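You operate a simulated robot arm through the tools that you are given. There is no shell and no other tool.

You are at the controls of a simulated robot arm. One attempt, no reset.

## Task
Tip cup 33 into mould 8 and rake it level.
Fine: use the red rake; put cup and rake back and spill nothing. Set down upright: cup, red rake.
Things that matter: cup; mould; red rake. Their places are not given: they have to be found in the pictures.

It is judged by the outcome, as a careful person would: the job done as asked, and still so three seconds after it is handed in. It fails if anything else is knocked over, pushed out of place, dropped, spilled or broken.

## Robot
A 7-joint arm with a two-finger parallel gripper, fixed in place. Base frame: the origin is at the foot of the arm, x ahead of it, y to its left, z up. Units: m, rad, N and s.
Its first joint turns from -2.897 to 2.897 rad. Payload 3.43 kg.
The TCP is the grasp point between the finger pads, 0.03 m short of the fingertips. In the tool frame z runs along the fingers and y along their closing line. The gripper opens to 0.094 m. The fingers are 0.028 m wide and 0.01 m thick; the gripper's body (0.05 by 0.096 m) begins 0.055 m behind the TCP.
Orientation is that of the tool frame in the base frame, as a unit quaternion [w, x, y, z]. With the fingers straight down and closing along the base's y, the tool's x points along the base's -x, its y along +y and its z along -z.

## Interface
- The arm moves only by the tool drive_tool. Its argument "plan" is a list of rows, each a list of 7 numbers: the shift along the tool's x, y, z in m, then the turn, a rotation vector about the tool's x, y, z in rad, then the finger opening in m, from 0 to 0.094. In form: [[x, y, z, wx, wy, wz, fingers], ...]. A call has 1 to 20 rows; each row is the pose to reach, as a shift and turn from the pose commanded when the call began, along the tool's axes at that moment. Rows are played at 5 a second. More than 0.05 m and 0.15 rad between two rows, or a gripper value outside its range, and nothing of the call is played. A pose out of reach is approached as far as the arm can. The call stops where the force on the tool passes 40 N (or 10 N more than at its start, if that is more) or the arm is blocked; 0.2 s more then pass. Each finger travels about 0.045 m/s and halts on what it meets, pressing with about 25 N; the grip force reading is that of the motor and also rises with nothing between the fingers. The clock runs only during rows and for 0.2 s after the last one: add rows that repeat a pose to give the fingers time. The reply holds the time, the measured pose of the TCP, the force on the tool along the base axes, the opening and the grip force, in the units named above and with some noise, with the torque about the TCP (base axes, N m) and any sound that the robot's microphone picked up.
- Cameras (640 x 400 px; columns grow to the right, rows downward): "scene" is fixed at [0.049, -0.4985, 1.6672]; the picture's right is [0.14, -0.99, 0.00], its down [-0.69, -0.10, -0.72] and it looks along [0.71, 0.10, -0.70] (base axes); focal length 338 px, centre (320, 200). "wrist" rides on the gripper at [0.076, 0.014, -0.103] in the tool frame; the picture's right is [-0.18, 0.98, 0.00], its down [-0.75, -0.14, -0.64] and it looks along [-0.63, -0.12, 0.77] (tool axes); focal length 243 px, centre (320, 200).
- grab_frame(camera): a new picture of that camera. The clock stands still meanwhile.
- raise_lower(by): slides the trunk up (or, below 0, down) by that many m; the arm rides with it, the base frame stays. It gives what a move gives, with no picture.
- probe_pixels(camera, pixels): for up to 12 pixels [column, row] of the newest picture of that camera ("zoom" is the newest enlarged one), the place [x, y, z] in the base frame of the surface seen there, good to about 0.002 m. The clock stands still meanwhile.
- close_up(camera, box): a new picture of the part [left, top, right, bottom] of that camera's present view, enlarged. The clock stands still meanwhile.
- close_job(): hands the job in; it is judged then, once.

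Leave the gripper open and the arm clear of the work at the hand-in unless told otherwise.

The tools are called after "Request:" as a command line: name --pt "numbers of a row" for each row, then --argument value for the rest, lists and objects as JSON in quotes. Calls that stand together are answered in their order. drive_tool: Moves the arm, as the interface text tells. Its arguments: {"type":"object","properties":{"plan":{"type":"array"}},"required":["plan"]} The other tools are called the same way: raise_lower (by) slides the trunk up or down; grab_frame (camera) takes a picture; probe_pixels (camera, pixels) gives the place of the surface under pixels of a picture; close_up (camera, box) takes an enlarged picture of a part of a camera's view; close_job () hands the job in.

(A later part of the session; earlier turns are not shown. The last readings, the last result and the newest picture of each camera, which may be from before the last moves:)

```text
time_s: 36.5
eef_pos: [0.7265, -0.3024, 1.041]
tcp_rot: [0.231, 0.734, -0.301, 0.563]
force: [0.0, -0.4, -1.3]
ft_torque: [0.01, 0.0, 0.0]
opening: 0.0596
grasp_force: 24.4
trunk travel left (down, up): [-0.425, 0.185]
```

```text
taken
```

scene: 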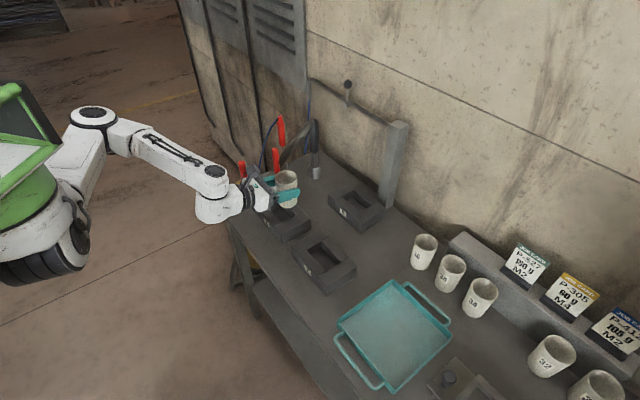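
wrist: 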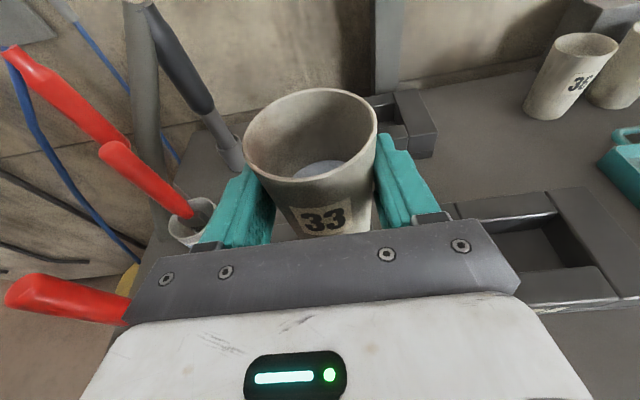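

The cup is over the −l end of mould 8's cavity, still level. I lower it and begin tipping to about 40°, well before the powder reaches the lip.

Request:
drive_tool --pt "-0.0152 0 0.0052 0 0 0 0.046" --pt "-0.0343 0 0.0111 0 0 0 0.046" --pt "-0.0488 0.001 0.015 -0.0259 0 -0.0966 0.046" --pt "-0.0512 0.002 0.0157 -0.0519 0 -0.1932 0.046" --pt "-0.0545 0.0035 0.0166 -0.0778 0 -0.2898 0.046" --pt "-0.0584 0.0051 0.0176 -0.1038 0 -0.3864 0.046" --pt "-0.061 0.0064 0.0183 -0.1297 0 -0.483 0.046" --pt "-0.0636 0.0075 0.019 -0.1556 0 -0.5795 0.046" --pt "-0.0662 0.0081 0.0196 -0.1816 0 -0.6761 0.046" --pt "-0.0662 0.0081 0.0196 -0.1816 0 -0.6761 0.046"

Request:
close_up --camera "scene" --box '[220, 140, 360, 250]'

Request:
grab_frame --camera "wrist"

```text
time_s: 38.7
eef_pos: [0.7242, -0.3098, 0.9693]
tcp_rot: [0.469, 0.769, -0.089, 0.425]
force: [0.2, -0.3, -1.0]
ft_torque: [0.05, 0.01, -0.02]
opening: 0.0595
grasp_force: 25.0
trunk travel left (down, up): [-0.425, 0.185]
```

```text
3.64 times, centred on (290, 195) of scene
```

zoom: 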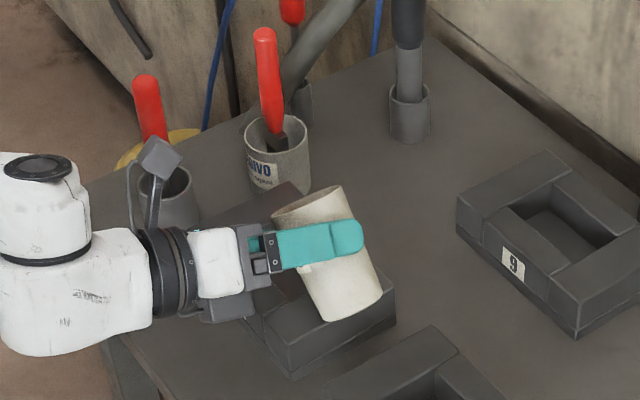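

```text
taken
```

wrist: 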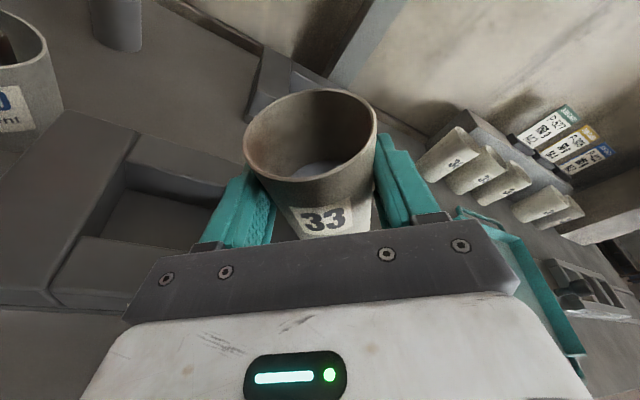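

The cup is at 40° over the cavity and the powder is still inside. I tip slowly on to about 63°, keeping the lip over the cavity, then look.

Request:
drive_tool --pt "-0.0006 0.0001 0.0002 -0.013 0 -0.0483 0.046" --pt "-0.0013 0.0002 0.0004 -0.0259 0 -0.0966 0.046" --pt "-0.002 -0.0005 0.0006 -0.0389 0 -0.1449 0.046" --pt "-0.0028 -0.0011 0.0008 -0.0519 0 -0.1932 0.046" --pt "-0.0032 -0.0021 0.0009 -0.0649 0 -0.2415 0.046" --pt "-0.0037 -0.0032 0.001 -0.0778 0 -0.2898 0.046" --pt "-0.0041 -0.0042 0.0011 -0.0908 0 -0.3381 0.046" --pt "-0.0046 -0.0053 0.0012 -0.1038 0 -0.3864 0.046"

Request:
close_up --camera "scene" --box '[250, 165, 330, 245]'

Request:
close_up --camera "wrist" --box '[60, 60, 420, 260]'

```text
time_s: 40.5
eef_pos: [0.7241, -0.3094, 0.9634]
tcp_rot: [0.581, 0.747, 0.038, 0.322]
force: [0.8, -0.3, -0.8]
ft_torque: [0.04, -0.02, 0.01]
opening: 0.0594
grasp_force: 25.0
trunk travel left (down, up): [-0.425, 0.185]
```

```text
5.00 times, centred on (290, 205) of scene
```

zoom: 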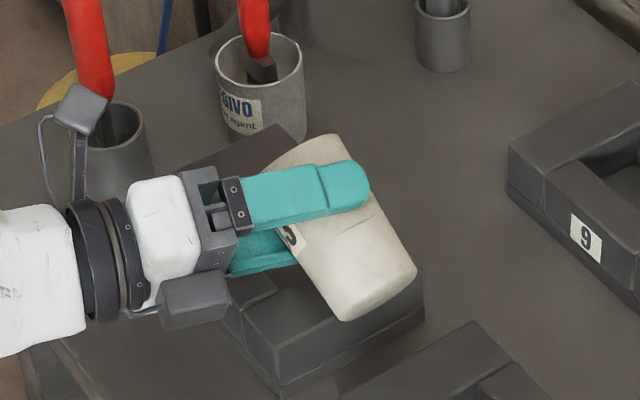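

```text
1.78 times, centred on (240, 160) of wrist
```

zoom: 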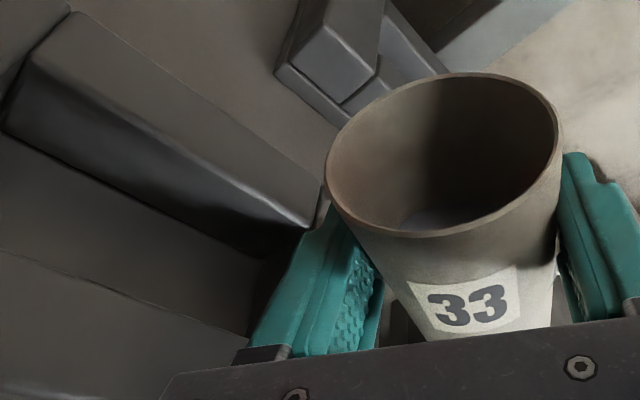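

No powder has left the cup yet at 63°. I go on slowly to about 80°.

Request:
drive_tool --pt "0.0008 -0.0016 -0.0002 -0.013 0 -0.0483 0.046" --pt "0.0017 -0.0032 -0.0005 -0.0259 0 -0.0966 0.046" --pt "0.0017 -0.0054 -0.0004 -0.0389 0 -0.1449 0.046" --pt "0.0017 -0.0077 -0.0004 -0.0519 0 -0.1932 0.046" --pt "0.0024 -0.0096 -0.0006 -0.0649 0 -0.2415 0.046" --pt "0.003 -0.0116 -0.0007 -0.0778 0 -0.2898 0.046"

Request:
close_up --camera "scene" --box '[250, 165, 330, 245]'

Request:
close_up --camera "wrist" --box '[60, 60, 420, 260]'

```text
time_s: 41.9
eef_pos: [0.7294, -0.3032, 0.9548]
tcp_rot: [0.65, 0.71, 0.133, 0.235]
force: [0.5, 0.0, -1.1]
ft_torque: [0.01, -0.03, -0.04]
opening: 0.0596
grasp_force: 24.8
trunk travel left (down, up): [-0.425, 0.185]
```

```text
5.00 times, centred on (290, 205) of scene
```

zoom: 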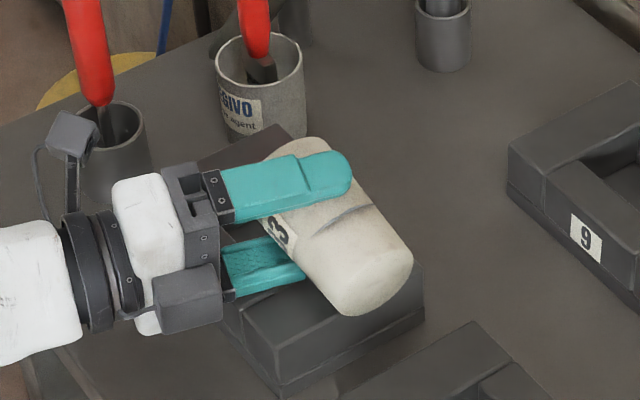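

```text
1.78 times, centred on (240, 160) of wrist
```

zoom: 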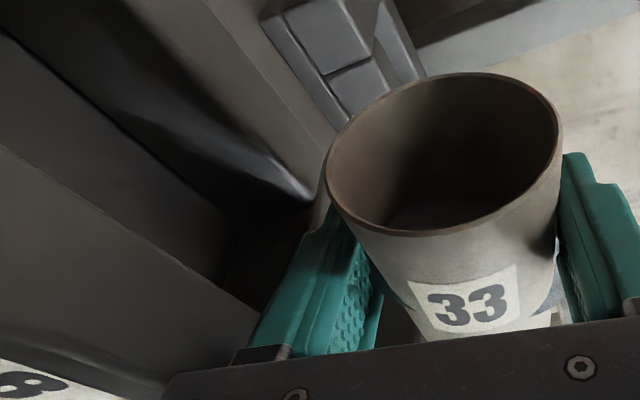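

The view into the cup is dark and I can't yet see flow at 80°. I continue at the same slow rate to about 97° with the lip over the cavity.

Request:
drive_tool --pt "0.0011 -0.0012 -0.0003 -0.013 0 -0.0483 0.046" --pt "0.0022 -0.0024 -0.0005 -0.0259 0 -0.0966 0.046" --pt "0.0028 -0.003 -0.0007 -0.0389 0 -0.1449 0.046" --pt "0.0033 -0.0037 -0.0009 -0.0519 0 -0.1932 0.046" --pt "0.0051 -0.0035 -0.0013 -0.0649 0 -0.2415 0.046" --pt "0.0069 -0.0033 -0.0018 -0.0778 0 -0.2898 0.046"

Request:
close_up --camera "scene" --box '[250, 165, 330, 245]'

Request:
close_up --camera "wrist" --box '[60, 60, 420, 260]'

```text
time_s: 43.3
eef_pos: [0.7342, -0.2976, 0.9533]
tcp_rot: [0.704, 0.658, 0.225, 0.146]
force: [0.5, 0.1, -0.7]
ft_torque: [0.01, -0.01, -0.02]
opening: 0.0596
grasp_force: 24.5
trunk travel left (down, up): [-0.425, 0.185]
```

```text
5.00 times, centred on (290, 205) of scene
```

zoom: 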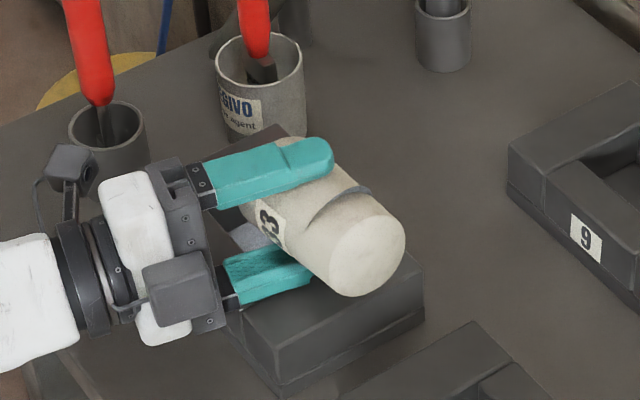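

```text
1.78 times, centred on (240, 160) of wrist
```

zoom: 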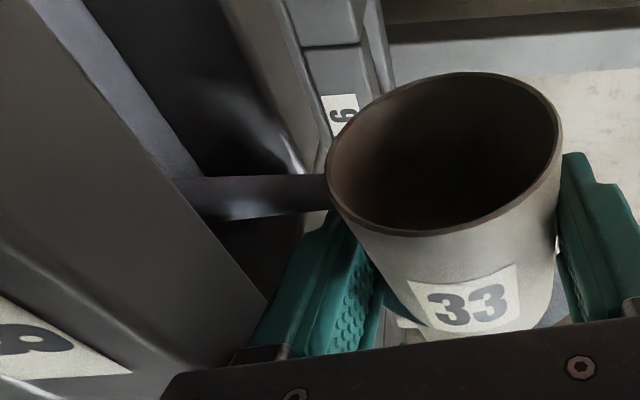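

The powder is now streaming from the lip straight into the cavity. I hold this angle for a moment to let it run, then look.

Request:
drive_tool --pt "0 0 0 0 0 0 0.046" --pt "0 0 0 0 0 0 0.046" --pt "0 0 0 0 0 0 0.046" --pt "0 0 0 0 0 0 0.046" --pt "0 0 0 0 0 0 0.046"

Request:
close_up --camera "scene" --box '[250, 165, 330, 245]'

Request:
close_up --camera "wrist" --box '[60, 60, 420, 260]'

```text
time_s: 44.5
eef_pos: [0.7354, -0.2968, 0.9513]
tcp_rot: [0.704, 0.657, 0.226, 0.145]
force: [-0.8, 0.2, -0.7]
ft_torque: [0.04, 0.0, 0.0]
opening: 0.0593
grasp_force: 25.2
trunk travel left (down, up): [-0.425, 0.185]
```

```text
5.00 times, centred on (290, 205) of scene
```

zoom: 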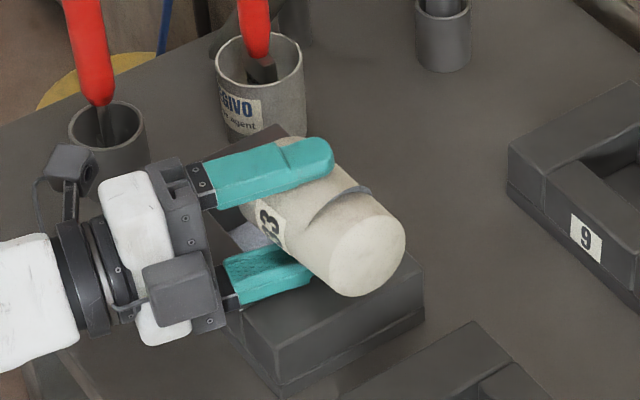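

```text
1.78 times, centred on (240, 160) of wrist
```

zoom: 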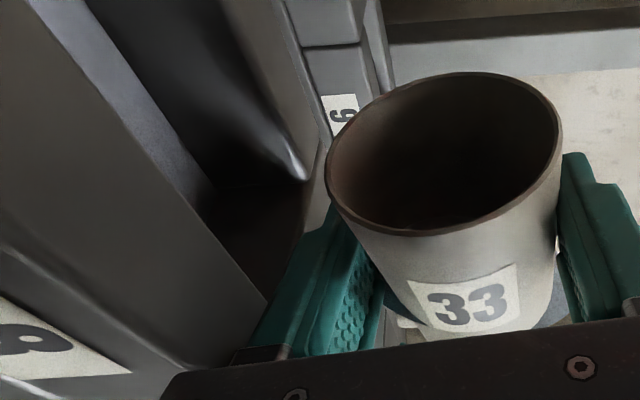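

The flow stopped at this angle with powder resting in the cavity. I tip further, slowly, to about 115° to release what is left.

Request:
drive_tool --pt "0.0015 0.0022 -0.0004 -0.013 0 -0.0483 0.046" --pt "0.0029 0.0045 -0.0008 -0.0259 0 -0.0966 0.046" --pt "0.0044 0.0056 -0.0012 -0.0389 0 -0.1449 0.046" --pt "0.0059 0.0068 -0.0015 -0.0519 0 -0.1932 0.046" --pt "0.0078 0.0076 -0.002 -0.0649 0 -0.2415 0.046" --pt "0.0097 0.0084 -0.0025 -0.0778 0 -0.2898 0.046" --pt "0.0097 0.0084 -0.0025 -0.0778 0 -0.2898 0.046"

Request:
close_up --camera "scene" --box '[250, 165, 330, 245]'

Request:
close_up --camera "wrist" --box '[60, 60, 420, 260]'

```text
time_s: 46.1
eef_pos: [0.7423, -0.291, 0.9595]
tcp_rot: [0.742, 0.591, 0.312, 0.05]
force: [-0.6, 0.4, -0.5]
ft_torque: [0.03, 0.01, 0.01]
opening: 0.0592
grasp_force: 24.9
trunk travel left (down, up): [-0.425, 0.185]
```

```text
5.00 times, centred on (290, 205) of scene
```

zoom: 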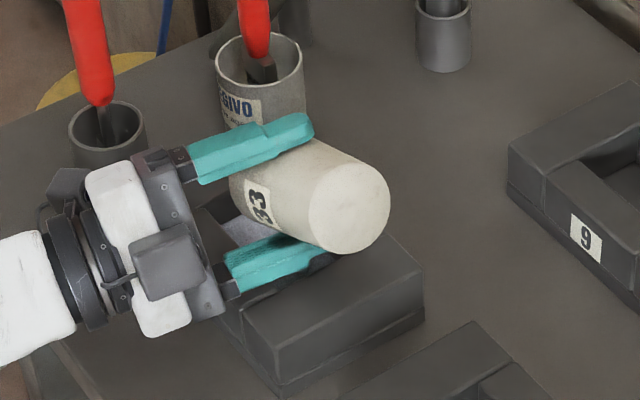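

```text
1.78 times, centred on (240, 160) of wrist
```

zoom: 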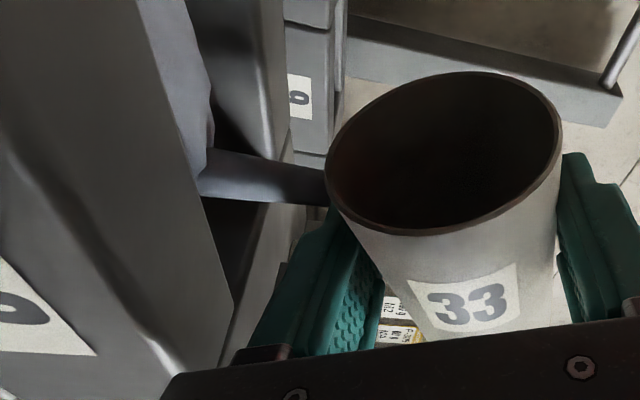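

It is flowing again into the cavity and the heap is building. I hold until the stream stops.

Request:
drive_tool --pt "0 0 0 0 0 0 0.046" --pt "0 0 0 0 0 0 0.046" --pt "0 0 0 0 0 0 0.046" --pt "0 0 0 0 0 0 0.046" --pt "0 0 0 0 0 0 0.046" --pt "0 0 0 0 0 0 0.046"

Request:
close_up --camera "scene" --box '[250, 165, 330, 245]'

Request:
close_up --camera "wrist" --box '[60, 60, 420, 260]'

```text
time_s: 47.5
eef_pos: [0.7433, -0.2912, 0.9587]
tcp_rot: [0.742, 0.591, 0.311, 0.051]
force: [-0.5, -0.4, -0.4]
ft_torque: [0.02, -0.01, -0.01]
opening: 0.0592
grasp_force: 24.6
trunk travel left (down, up): [-0.425, 0.185]
```

```text
5.00 times, centred on (290, 205) of scene
```

zoom: 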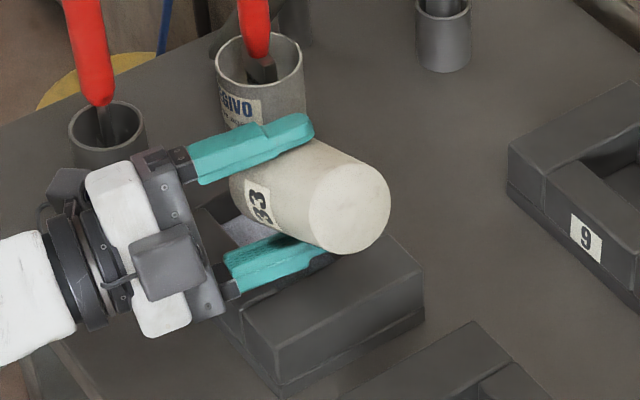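

```text
1.78 times, centred on (240, 160) of wrist
```

zoom: 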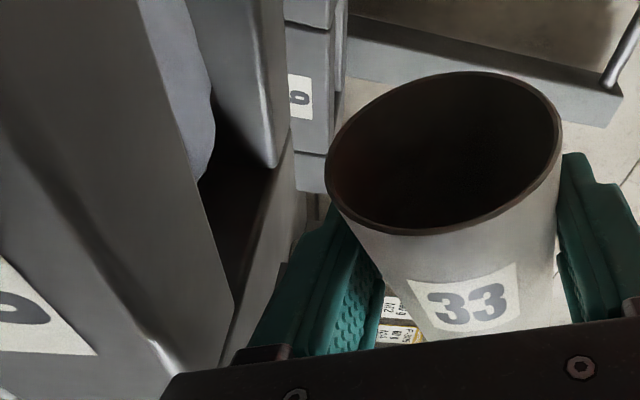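

The stream stopped and the heap lies mostly toward the far (+l) end of the cavity. I shift the lip 12 mm toward the emptier end and tip on to about 126°.

Request:
drive_tool --pt "-0.0053 -0.0025 0.0014 0 0 0 0.046" --pt "-0.0106 -0.005 0.0027 0 0 0 0.046" --pt "-0.009 -0.0037 0.0024 -0.013 0 -0.0483 0.046" --pt "-0.0074 -0.0024 0.0019 -0.0259 0 -0.0966 0.046" --pt "-0.0058 -0.001 0.0015 -0.0389 0 -0.1449 0.046" --pt "-0.0041 0.0003 0.001 -0.0519 0 -0.1932 0.046"

Request:
close_up --camera "scene" --box '[250, 165, 330, 245]'

Request:
close_up --camera "wrist" --box '[60, 60, 420, 260]'

```text
time_s: 48.9
eef_pos: [0.74, -0.2923, 0.9609]
tcp_rot: [0.758, 0.54, 0.365, -0.013]
force: [-0.3, -0.5, -1.0]
ft_torque: [0.06, -0.01, 0.01]
opening: 0.0593
grasp_force: 24.9
trunk travel left (down, up): [-0.425, 0.185]
```

```text
5.00 times, centred on (290, 205) of scene
```

zoom: 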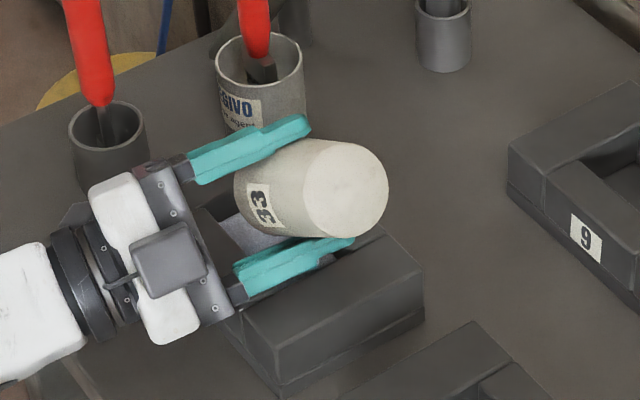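

```text
1.78 times, centred on (240, 160) of wrist
```

zoom: 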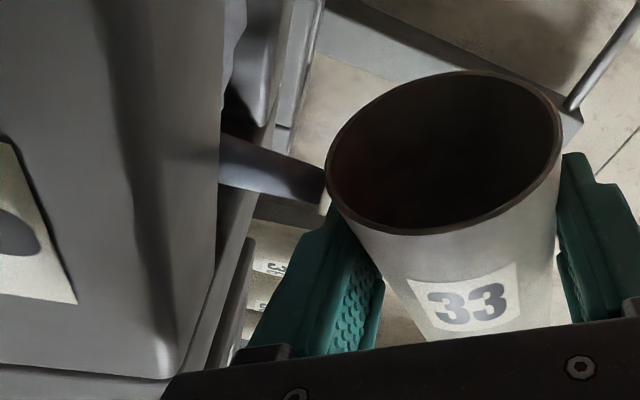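

It still flows cleanly into the cavity. I hold, then tip on to about 137° and hold again to empty the cup.

Request:
drive_tool --pt "0 0 0 0 0 0 0.046" --pt "0 0 0 0 0 0 0.046" --pt "0 0 0 0 0 0 0.046" --pt "0 0 0 0 0 0 0.046" --pt "0 0 0 0 0 0 0.046" --pt "0.0016 0.0012 -0.0004 -0.013 0 -0.0483 0.046" --pt "0.0029 0.0022 -0.0008 -0.0259 0 -0.0966 0.046" --pt "0.0044 0.0033 -0.0011 -0.0389 0 -0.1449 0.046" --pt "0.0058 0.0043 -0.0015 -0.0519 0 -0.1932 0.046" --pt "0.0058 0.0043 -0.0015 -0.0519 0 -0.1932 0.046" --pt "0.0058 0.0043 -0.0015 -0.0519 0 -0.1932 0.046" --pt "0.0058 0.0043 -0.0015 -0.0519 0 -0.1932 0.046" --pt "0.0058 0.0043 -0.0015 -0.0519 0 -0.1932 0.046"

Request:
close_up --camera "scene" --box '[250, 165, 330, 245]'

Request:
close_up --camera "wrist" --box '[60, 60, 420, 260]'

```text
time_s: 51.7
eef_pos: [0.745, -0.2867, 0.9598]
tcp_rot: [0.768, 0.482, 0.416, -0.077]
force: [0.9, 0.7, -0.1]
ft_torque: [0.01, -0.02, -0.03]
opening: 0.0591
grasp_force: 25.2
trunk travel left (down, up): [-0.425, 0.185]
```

```text
5.00 times, centred on (290, 205) of scene
```

zoom: 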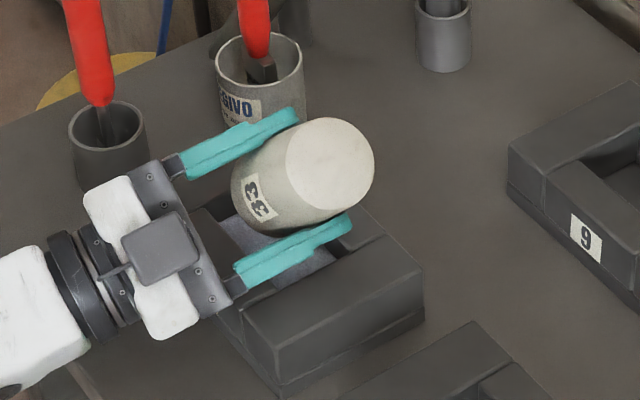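

```text
1.78 times, centred on (240, 160) of wrist
```

zoom: 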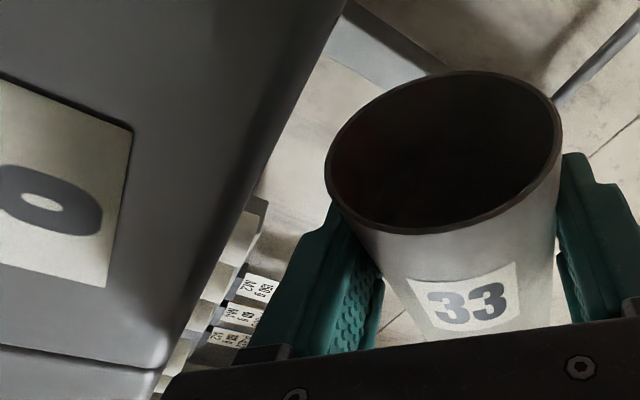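

The flow has ended. I probe the dark inside of the cup from the enlarged wrist view to check it is empty.

Request:
probe_pixels --camera "zoom" --pixels '[[440, 150], [420, 190], [380, 170], [400, 150], [460, 120], [480, 170], [500, 130], [360, 190], [400, 215], [440, 205], [520, 160], [440, 90]]'

```text
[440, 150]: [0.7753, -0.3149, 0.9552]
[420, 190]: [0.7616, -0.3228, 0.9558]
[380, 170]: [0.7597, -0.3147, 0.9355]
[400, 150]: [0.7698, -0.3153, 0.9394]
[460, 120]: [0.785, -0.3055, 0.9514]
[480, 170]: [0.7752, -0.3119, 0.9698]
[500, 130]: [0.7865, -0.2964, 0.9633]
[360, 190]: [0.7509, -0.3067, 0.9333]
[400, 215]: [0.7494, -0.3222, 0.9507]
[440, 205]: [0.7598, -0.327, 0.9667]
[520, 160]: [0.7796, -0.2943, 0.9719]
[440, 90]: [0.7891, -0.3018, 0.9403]
```

From this angle I only see clean inner wall, not the bottom. I turn the cup back upright over the cavity while rising, so the scene camera can look inside.

Request:
drive_tool --pt "-0.0035 -0.001 0.0009 0.0311 0 0.1159 0.046" --pt "-0.0078 -0.0013 0.002 0.0622 0 0.2318 0.046" --pt "-0.012 -0.0017 0.0031 0.0933 0 0.3477 0.046" --pt "-0.0162 -0.002 0.0043 0.1244 0 0.4636 0.046" --pt "-0.0205 -0.0023 0.0053 0.1555 0 0.5795 0.046" --pt "-0.0254 -0.002 0.0067 0.1866 0 0.6954 0.046" --pt "-0.0303 -0.0016 0.008 0.2177 0 0.8113 0.046" --pt "-0.0348 -0.0008 0.0091 0.2488 0 0.9272 0.046" --pt "-0.0384 0.0011 0.0101 0.2799 0 1.0431 0.046" --pt "-0.0412 0.0038 0.0108 0.311 0 1.159 0.046" --pt "-0.0441 0.0065 0.0116 0.3421 0 1.2749 0.046" --pt "-0.047 0.0092 0.0123 0.3732 0 1.3908 0.046" --pt "-0.0498 0.0119 0.0131 0.4043 0 1.5067 0.046" --pt "-0.0527 0.0146 0.0139 0.4354 0 1.6226 0.046" --pt "-0.0555 0.0173 0.0146 0.4665 0 1.7385 0.046" --pt "-0.0584 0.02 0.0154 0.4976 0 1.8544 0.046" --pt "-0.0598 0.0214 0.0158 0.5287 0 1.9703 0.046" --pt "-0.0612 0.0227 0.0161 0.5598 0 2.0862 0.046" --pt "-0.0626 0.0241 0.0165 0.5909 0 2.2021 0.046" --pt "-0.0641 0.0254 0.0169 0.622 0 2.318 0.046"

Request:
close_up --camera "scene" --box '[240, 140, 340, 230]'

Request:
grab_frame --camera "wrist"

```text
time_s: 55.9
eef_pos: [0.7262, -0.3045, 1.0273]
tcp_rot: [0.23, 0.734, -0.302, 0.563]
force: [0.0, -0.6, -0.4]
ft_torque: [0.04, -0.01, -0.03]
opening: 0.0592
grasp_force: 25.1
trunk travel left (down, up): [-0.425, 0.185]
```

```text
4.44 times, centred on (290, 185) of scene
```

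zoom: 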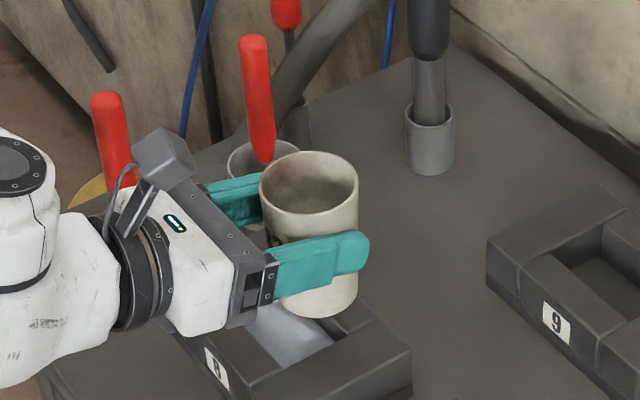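

```text
taken
```

wrist: 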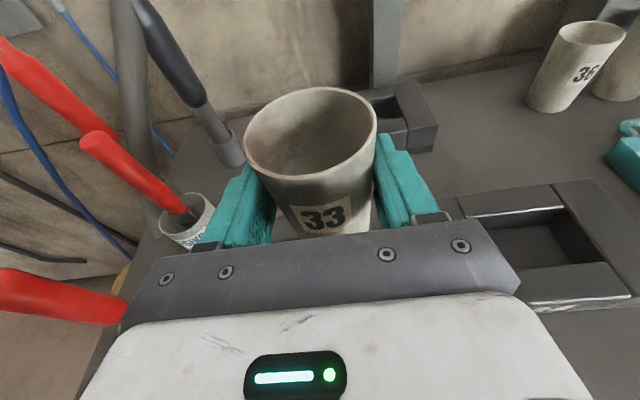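

The cup looks empty from outside. I zoom into its mouth from both cameras to confirm.

Request:
close_up --camera "wrist" --box '[240, 80, 380, 185]'

Request:
probe_pixels --camera "zoom" --pixels '[[320, 370], [320, 340], [280, 350], [380, 350], [330, 300]]'

Request:
close_up --camera "scene" --box '[276, 168, 304, 192]'

Request:
probe_pixels --camera "zoom" --pixels '[[320, 200], [320, 260], [280, 240], [360, 240], [330, 160], [320, 300]]'

```text
3.81 times, centred on (310, 132) of wrist
```

zoom: 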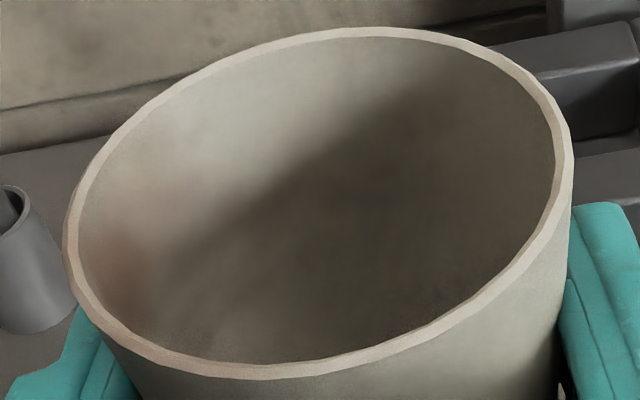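

```text
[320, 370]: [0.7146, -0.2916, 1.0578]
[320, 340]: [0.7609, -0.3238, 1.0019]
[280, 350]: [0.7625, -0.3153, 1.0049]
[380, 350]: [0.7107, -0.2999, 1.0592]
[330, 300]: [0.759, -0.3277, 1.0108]
```

```text
16.00 times, centred on (290, 180) of scene
```

zoom: 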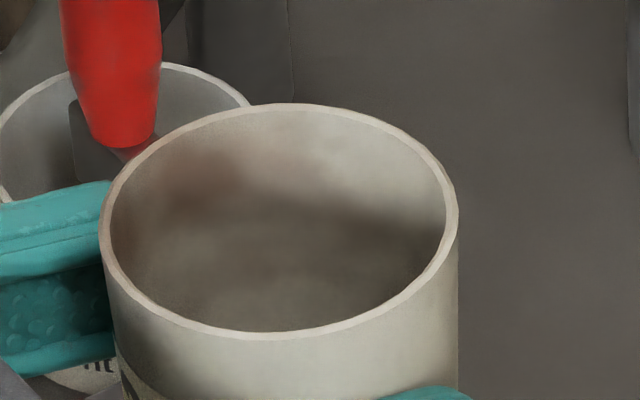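

```text
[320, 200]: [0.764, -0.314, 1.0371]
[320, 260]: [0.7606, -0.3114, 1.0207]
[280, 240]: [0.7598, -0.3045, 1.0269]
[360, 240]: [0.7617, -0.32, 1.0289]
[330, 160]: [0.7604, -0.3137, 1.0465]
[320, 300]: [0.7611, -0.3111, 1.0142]
```

The visible wall is clean down past the old fill level, and the weight reading dropped by about 1 N. I carry the cup back above the tray, where the scene camera looks more steeply into it.

Request:
drive_tool --pt "0.001 0.012 -0.0007 0 0 0 0.046" --pt "0.003 0.036 -0.0021 0 0 0 0.046" --pt "0.0054 0.066 -0.0039 0 0 0 0.046" --pt "0.0081 0.099 -0.0059 0 0 0 0.046" --pt "0.0108 0.132 -0.0078 0 0 0 0.046" --pt "0.0135 0.165 -0.0098 0 0 0 0.046" --pt "0.0162 0.198 -0.0117 0 0 0 0.046" --pt "0.0189 0.231 -0.0137 0 0 0 0.046" --pt "0.0216 0.264 -0.0156 0 0 0 0.046" --pt "0.0243 0.297 -0.0176 0 0 0 0.046" --pt "0.027 0.33 -0.0195 0 0 0 0.046" --pt "0.0294 0.359 -0.0212 0 0 0 0.046" --pt "0.0313 0.382 -0.0226 0 0 0 0.046" --pt "0.0324 0.3955 -0.0234 0 0 0 0.046" --pt "0.0324 0.3955 -0.0234 0 0 0 0.046"

Request:
grab_frame --camera "scene"

Request:
close_up --camera "scene" --box '[365, 255, 415, 295]'

Request:
close_up --camera "scene" --box '[250, 185, 320, 245]'

```text
time_s: 59.1
eef_pos: [0.4365, -0.5767, 1.0632]
tcp_rot: [0.23, 0.735, -0.301, 0.562]
force: [0.1, -0.1, -0.5]
ft_torque: [0.03, -0.02, -0.02]
opening: 0.0587
grasp_force: 25.1
trunk travel left (down, up): [-0.425, 0.185]
```

```text
taken
```

scene: 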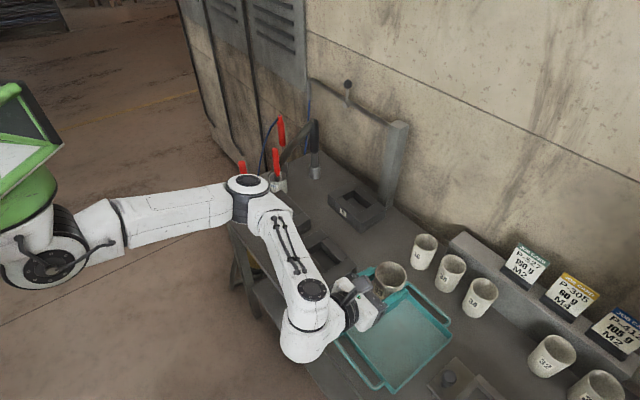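

```text
10.00 times, centred on (390, 275) of scene
```

zoom: 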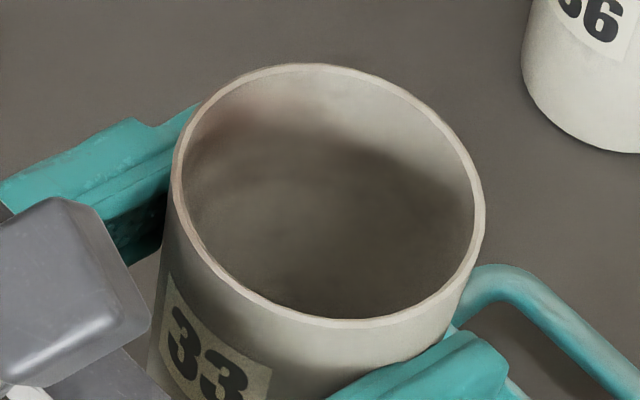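

```text
6.67 times, centred on (285, 215) of scene
```

zoom: 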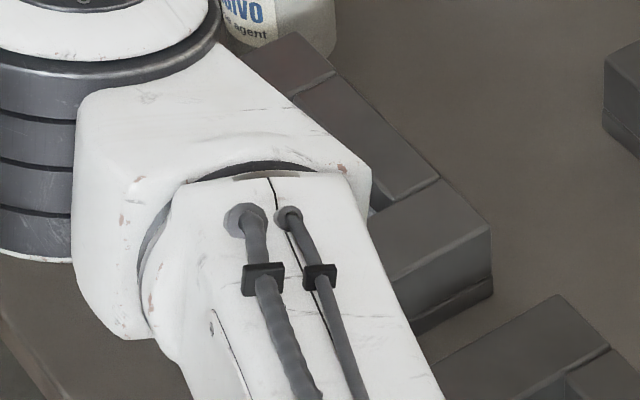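

I zoom on the cup mouth again and probe the lowest visible interior points.

Request:
close_up --camera "scene" --box '[370, 255, 410, 290]'

Request:
probe_pixels --camera "zoom" --pixels '[[300, 200], [320, 260], [330, 300], [350, 340], [280, 300], [400, 320], [250, 250], [420, 250]]'

```text
11.43 times, centred on (390, 272) of scene
```

zoom: 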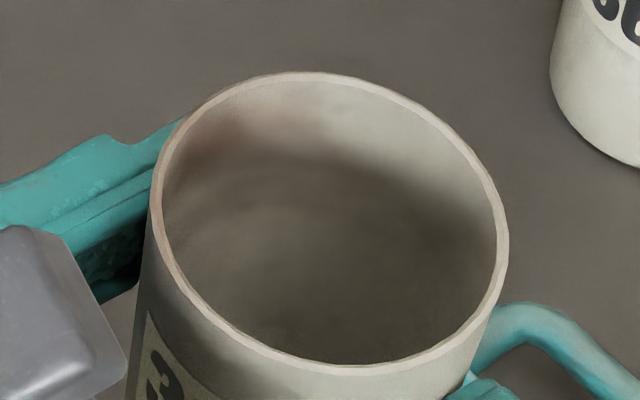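

```text
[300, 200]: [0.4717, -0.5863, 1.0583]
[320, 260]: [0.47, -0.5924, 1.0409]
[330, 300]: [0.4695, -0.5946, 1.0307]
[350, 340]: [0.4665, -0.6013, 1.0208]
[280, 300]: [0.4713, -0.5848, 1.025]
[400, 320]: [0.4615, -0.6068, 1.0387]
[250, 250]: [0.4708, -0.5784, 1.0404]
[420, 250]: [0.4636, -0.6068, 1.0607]
```

The wall is clean to within about 2 cm of the bottom. I lower to about 2 cm above the tray, at the original spot, for a steeper look before letting go.

Request:
drive_tool --pt "-0.0151 -0.0002 0.0042 0 0 0 0.046" --pt "-0.0362 -0.0005 0.01 0 0 0 0.046" --pt "-0.0573 -0.0007 0.0158 0 0 0 0.046" --pt "-0.0784 -0.001 0.0216 0 0 0 0.046" --pt "-0.0995 -0.0012 0.0274 0 0 0 0.046" --pt "-0.1134 -0.0014 0.0312 0 0 0 0.046" --pt "-0.1206 -0.0015 0.0332 0 0 0 0.046" --pt "-0.1206 -0.0015 0.0332 0 0 0 0.046"

Request:
close_up --camera "scene" --box '[355, 285, 405, 325]'

Request:
probe_pixels --camera "zoom" --pixels '[[300, 140], [300, 180], [300, 220], [300, 250], [320, 270], [260, 220], [360, 220], [340, 250]]'

```text
time_s: 60.9
eef_pos: [0.4394, -0.5774, 0.9388]
tcp_rot: [0.23, 0.735, -0.301, 0.562]
force: [-0.1, 0.1, -0.6]
ft_torque: [-0.01, 0.0, -0.02]
opening: 0.0588
grasp_force: 25.0
trunk travel left (down, up): [-0.425, 0.185]
```

```text
10.00 times, centred on (380, 305) of scene
```

zoom: 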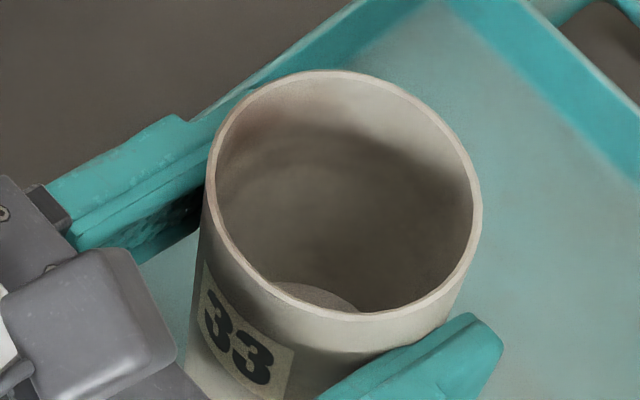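

```text
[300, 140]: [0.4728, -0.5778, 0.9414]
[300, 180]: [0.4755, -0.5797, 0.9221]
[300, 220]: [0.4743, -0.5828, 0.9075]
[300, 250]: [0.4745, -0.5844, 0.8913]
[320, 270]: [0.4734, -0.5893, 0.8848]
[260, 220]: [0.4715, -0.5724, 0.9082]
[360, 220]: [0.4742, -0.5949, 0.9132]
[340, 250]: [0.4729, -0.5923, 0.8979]
```

A lighter ellipse shows at the bottom near zoom (315,295). I probe whether it is the bare cup floor or a powder remainder.

Request:
probe_pixels --camera "zoom" --pixels '[[310, 295], [300, 290], [330, 300], [290, 288], [320, 285], [345, 305]]'

Request:
close_up --camera "scene" --box '[374, 308, 394, 320]'

```text
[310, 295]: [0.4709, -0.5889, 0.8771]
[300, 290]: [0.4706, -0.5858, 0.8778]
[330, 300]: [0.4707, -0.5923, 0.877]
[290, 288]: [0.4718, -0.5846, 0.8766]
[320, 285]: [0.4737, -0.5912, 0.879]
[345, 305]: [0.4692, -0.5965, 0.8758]
```

```text
16.00 times, centred on (384, 314) of scene
```

zoom: 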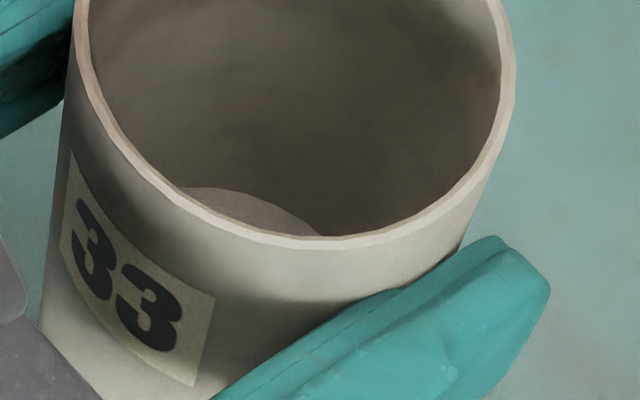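

The ellipse lies 0.062 below the TCP and has the cup's own beige colour, so it is the bare floor and the cup is empty. I lower the last 2 cm onto the tray.

Request:
drive_tool --pt "-0.005 -0.0001 0.001 0 0 0 0.046" --pt "-0.01 -0.0002 0.002 0 0 0 0.046" --pt "-0.015 -0.0003 0.003 0 0 0 0.046" --pt "-0.0178 -0.0003 0.0035 0 0 0 0.046" --pt "-0.0191 -0.0003 0.0038 0 0 0 0.046" --pt "-0.0191 -0.0003 0.0038 0 0 0 0.046"

Request:
close_up --camera "scene" --box '[345, 280, 425, 350]'

```text
time_s: 62.3
eef_pos: [0.4388, -0.5764, 0.92]
tcp_rot: [0.231, 0.734, -0.301, 0.563]
force: [1.3, 1.3, -0.7]
ft_torque: [0.03, 0.05, -0.02]
opening: 0.0592
grasp_force: 25.1
trunk travel left (down, up): [-0.425, 0.185]
```

```text
5.71 times, centred on (385, 315) of scene
```

zoom: 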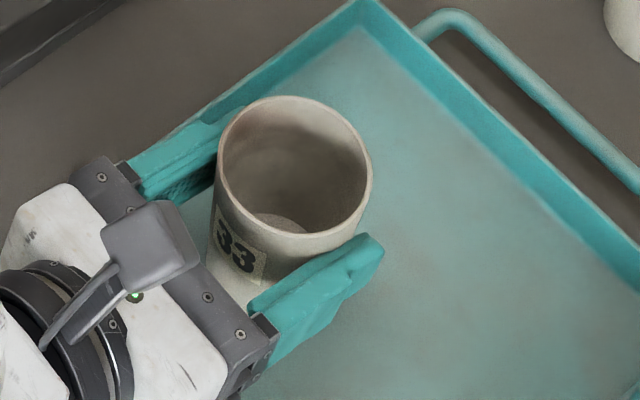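

The reading still shows the cup's weight, so it is about a millimetre up. I creep down a little more, watching the force.

Request:
drive_tool --pt "-0.0005 0 0.0001 0 0 0 0.046" --pt "-0.001 0 0.0003 0 0 0 0.046" --pt "-0.0014 0 0.0004 0 0 0 0.046" --pt "-0.0014 0 0.0004 0 0 0 0.046"

```text
time_s: 63.3
eef_pos: [0.439, -0.5753, 0.919]
tcp_rot: [0.231, 0.734, -0.301, 0.563]
force: [-0.5, -0.3, 0.1]
ft_torque: [0.02, -0.04, 0.01]
opening: 0.0593
grasp_force: 25.0
trunk travel left (down, up): [-0.425, 0.185]
```

The weight has gone from the reading (0.1 N) and z matches the pick height, so the cup is standing. I open the fingers slowly.

Request:
drive_tool --pt "-0.0003 0 0.0001 0 0 0 0.058" --pt "-0.0003 0 0.0001 0 0 0 0.062" --pt "-0.0003 0 0.0001 0 0 0 0.066" --pt "-0.0003 0 0.0001 0 0 0 0.072" --pt "-0.0003 0 0.0001 0 0 0 0.08" --pt "-0.0003 0 0.0001 0 0 0 0.088" --pt "-0.0003 0 0.0001 0 0 0 0.094" --pt "-0.0003 0 0.0001 0 0 0 0.094"

Request:
close_up --camera "scene" --box '[345, 280, 425, 350]'

Request:
grab_frame --camera "wrist"

```text
time_s: 65.1
eef_pos: [0.4393, -0.5763, 0.9182]
tcp_rot: [0.231, 0.734, -0.301, 0.563]
force: [0.1, -0.2, 0.2]
ft_torque: [-0.02, 0.0, -0.01]
opening: 0.094
grasp_force: 0.2
trunk travel left (down, up): [-0.425, 0.185]
```

```text
5.71 times, centred on (385, 315) of scene
```

zoom: 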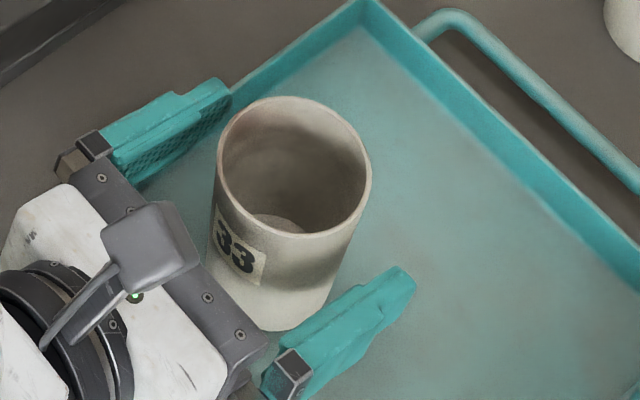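

```text
taken
```

wrist: 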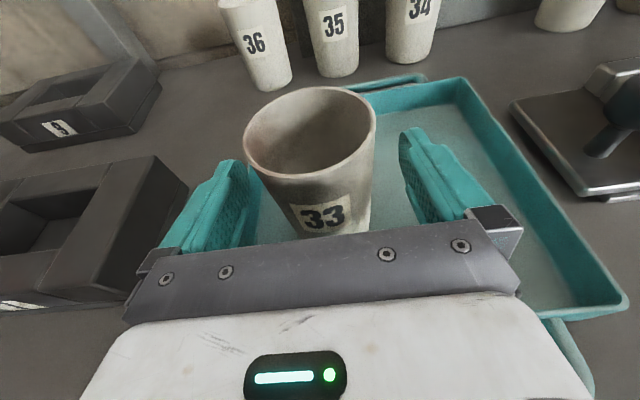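

Cup 33 stands upright and free on the tray. I back straight out along the tool axis, then rise.

Request:
drive_tool --pt "0 0 -0.015 0 0 0 0.094" --pt "0 0 -0.038 0 0 0 0.094" --pt "0 0 -0.061 0 0 0 0.094" --pt "0 0 -0.084 0 0 0 0.094" --pt "0 0 -0.107 0 0 0 0.094" --pt "0 0 -0.13 0 0 0 0.094" --pt "0.03 0 -0.138 0 0 0 0.094" --pt "0.065 0 -0.147 0 0 0 0.094" --pt "0.1 0 -0.157 0 0 0 0.094" --pt "0.135 0 -0.166 0 0 0 0.094" --pt "0.17 0 -0.176 0 0 0 0.094" --pt "0.205 0 -0.185 0 0 0 0.094" --pt "0.24 0 -0.195 0 0 0 0.094"

Request:
grab_frame --camera "scene"

Request:
grab_frame --camera "wrist"

```text
time_s: 67.9
eef_pos: [0.3491, -0.4877, 1.2005]
tcp_rot: [0.23, 0.735, -0.301, 0.562]
force: [0.0, -0.7, 0.4]
ft_torque: [-0.01, 0.01, -0.03]
opening: 0.094
grasp_force: 0.1
trunk travel left (down, up): [-0.425, 0.185]
```

```text
taken
```

scene: 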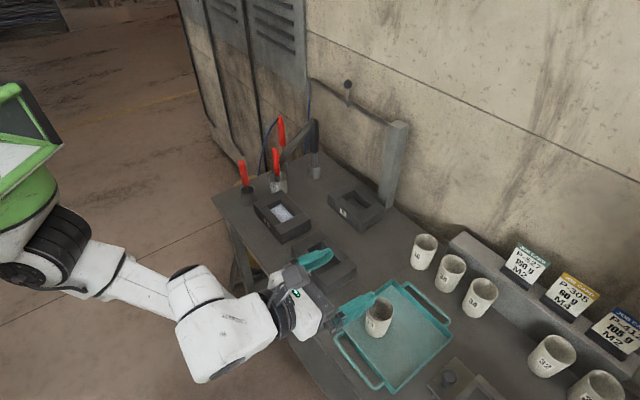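

```text
taken
```

wrist: 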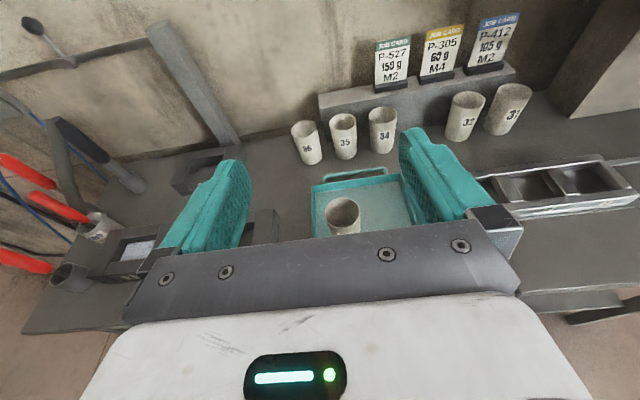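

Mould 8 is now visible with the powder in it. I zoom in on the mould and its surroundings to judge the heap and check for spills.

Request:
close_up --camera "scene" --box '[250, 185, 320, 245]'

Request:
probe_pixels --camera "zoom" --pixels '[[300, 130], [270, 140], [240, 160], [260, 180], [290, 180], [320, 180], [340, 190], [360, 205], [290, 220], [320, 220], [300, 240], [340, 215]]'

Request:
close_up --camera "scene" --box '[225, 170, 345, 270]'

```text
6.67 times, centred on (285, 215) of scene
```

zoom: 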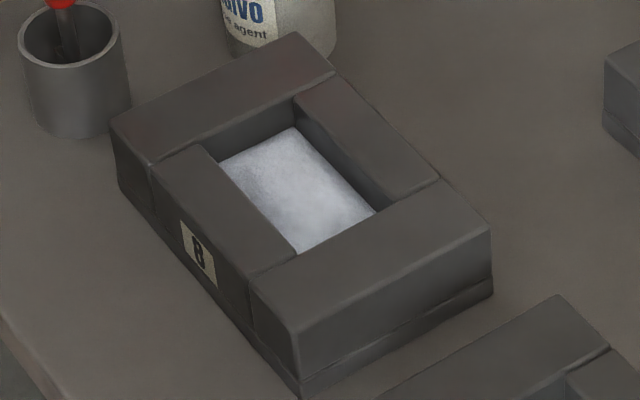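

```text
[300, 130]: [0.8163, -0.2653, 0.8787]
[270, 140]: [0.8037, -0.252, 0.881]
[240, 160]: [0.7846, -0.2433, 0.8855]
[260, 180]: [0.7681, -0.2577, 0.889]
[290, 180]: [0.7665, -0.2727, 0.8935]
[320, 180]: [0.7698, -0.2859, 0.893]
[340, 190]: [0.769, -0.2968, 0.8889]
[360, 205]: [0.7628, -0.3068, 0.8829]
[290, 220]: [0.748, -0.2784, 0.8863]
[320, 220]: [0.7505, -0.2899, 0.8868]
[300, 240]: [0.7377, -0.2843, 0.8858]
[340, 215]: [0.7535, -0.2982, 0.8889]
```

```text
4.00 times, centred on (285, 220) of scene
```

zoom: 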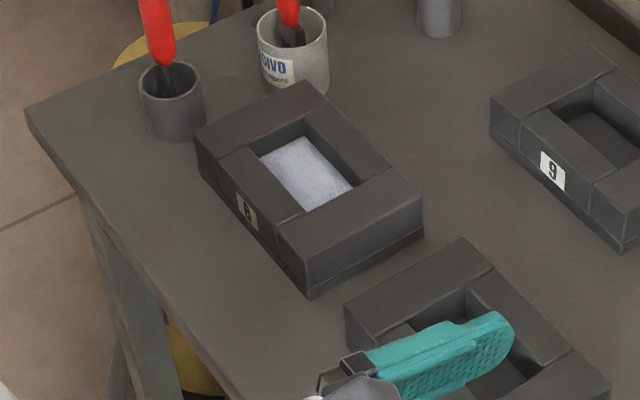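

No powder lies on the mould top or bench. The heap peaks at about 0.8935 in the middle and drops to about 0.879 at the far end, so it needs levelling. Now I measure the red rake's handle and pot.

Request:
close_up --camera "scene" --box '[230, 152, 266, 212]'

Request:
probe_pixels --camera "zoom" --pixels '[[265, 65], [250, 70], [300, 70], [275, 130], [285, 170], [320, 170], [260, 130], [310, 130], [295, 200], [310, 240], [265, 250], [365, 240]]'

```text
6.67 times, centred on (248, 182) of scene
```

zoom: 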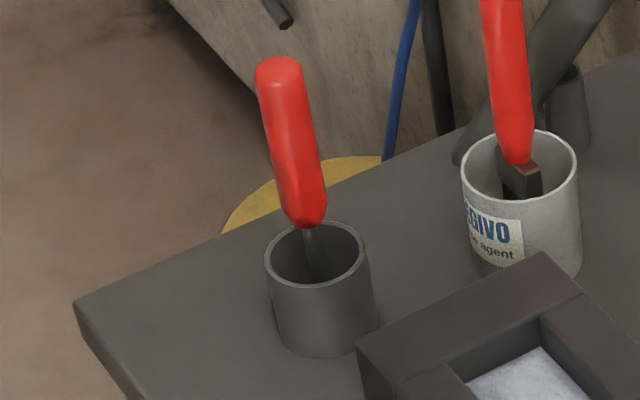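

```text
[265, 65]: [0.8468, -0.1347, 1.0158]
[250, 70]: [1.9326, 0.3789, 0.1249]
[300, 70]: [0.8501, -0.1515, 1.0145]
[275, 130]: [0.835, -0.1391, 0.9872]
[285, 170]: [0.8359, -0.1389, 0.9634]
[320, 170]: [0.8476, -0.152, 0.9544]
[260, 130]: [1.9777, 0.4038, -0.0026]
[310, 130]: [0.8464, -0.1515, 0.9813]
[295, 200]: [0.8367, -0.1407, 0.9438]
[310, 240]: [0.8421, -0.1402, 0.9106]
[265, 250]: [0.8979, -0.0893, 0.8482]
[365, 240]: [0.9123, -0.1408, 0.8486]
```

The handle axis is near (0.8445,−0.1433), with its top at about z 1.02. I tilt the tool back to pointing straight down, −1.306 rad about tool y, in free air.

Request:
drive_tool --pt "0 0 0 0 -0.145 0 0.094" --pt "0 0 0 0 -0.29 0 0.094" --pt "0 0 0 0 -0.435 0 0.094" --pt "0 0 0 0 -0.58 0 0.094" --pt "0 0 0 0 -0.725 0 0.094" --pt "0 0 0 0 -0.87 0 0.094" --pt "0 0 0 0 -1.015 0 0.094" --pt "0 0 0 0 -1.16 0 0.094" --pt "0 0 0 0 -1.306 0 0.094"

```text
time_s: 69.9
eef_pos: [0.3086, -0.6455, 1.1878]
tcp_rot: [-0.004, 0.929, -0.371, 0.005]
force: [-1.0, 0.6, 0.9]
ft_torque: [-0.02, -0.07, 0.01]
opening: 0.0937
grasp_force: 0.0
out of reach, approached as far as the arm can: row 1, 2, 3, 4, 5, 6, 7, 8, 9
trunk travel left (down, up): [-0.425, 0.185]
```

The arm tilted down but drifted sideways, so that pose sits at a joint limit. I move toward the earlier known-good point near (0.45,−0.40,1.2) in small steps and check.

Request:
drive_tool --pt "0.0005 -0.01 0 0 0 0 0.094" --pt "0.001 -0.02 0 0 0 0 0.094" --pt "0.002 -0.04 0 0 0 0 0.094" --pt "0.003 -0.06 0 0 0 0 0.094" --pt "0.004 -0.08 0 0 0 0 0.094" --pt "0.005 -0.1 0 0 0 0 0.094" --pt "0.006 -0.12 0 0 0 0 0.094" --pt "0.007 -0.134 0 0 0 0 0.094"

Request:
grab_frame --camera "scene"

```text
time_s: 71.7
eef_pos: [0.3742, -0.6659, 1.198]
tcp_rot: [0.0, 0.925, -0.379, 0.0]
force: [-0.3, 0.4, 0.3]
ft_torque: [0.05, -0.03, -0.02]
opening: 0.0937
grasp_force: 0.0
out of reach, approached as far as the arm can: row 1, 2, 3, 4, 5, 6, 7, 8
trunk travel left (down, up): [-0.425, 0.185]
```

```text
taken
```

scene: 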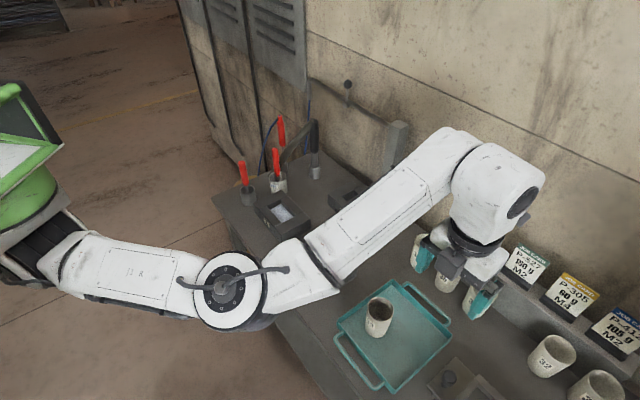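

The arm is in an awkward configuration, though still high above the bench. I probe a few of its links to be sure of clearance before unwinding the yaw.

Request:
probe_pixels --camera "scene" --pixels '[[225, 285], [300, 275], [380, 210], [450, 150], [495, 200], [470, 260], [480, 300], [420, 255], [270, 310], [130, 270], [510, 245]]'

Request:
grab_frame --camera "wrist"

```text
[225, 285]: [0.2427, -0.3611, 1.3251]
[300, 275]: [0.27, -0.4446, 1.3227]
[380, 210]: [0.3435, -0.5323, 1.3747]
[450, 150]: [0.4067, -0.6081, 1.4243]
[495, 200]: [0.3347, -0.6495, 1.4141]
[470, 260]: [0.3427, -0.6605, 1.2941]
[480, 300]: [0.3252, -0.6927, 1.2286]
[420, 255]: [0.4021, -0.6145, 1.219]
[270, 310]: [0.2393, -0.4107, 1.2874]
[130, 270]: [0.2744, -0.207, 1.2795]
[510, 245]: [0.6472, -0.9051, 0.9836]
```

```text
taken
```

wrist: 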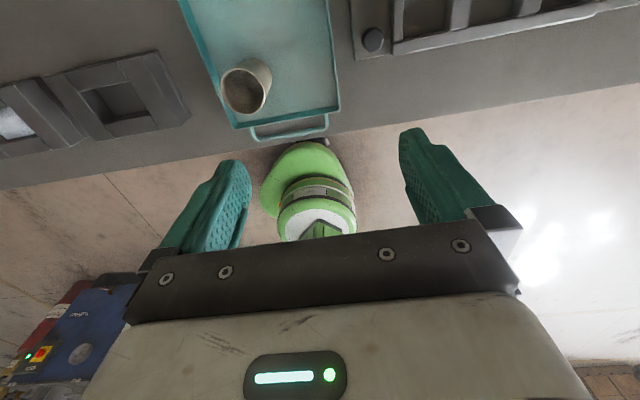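

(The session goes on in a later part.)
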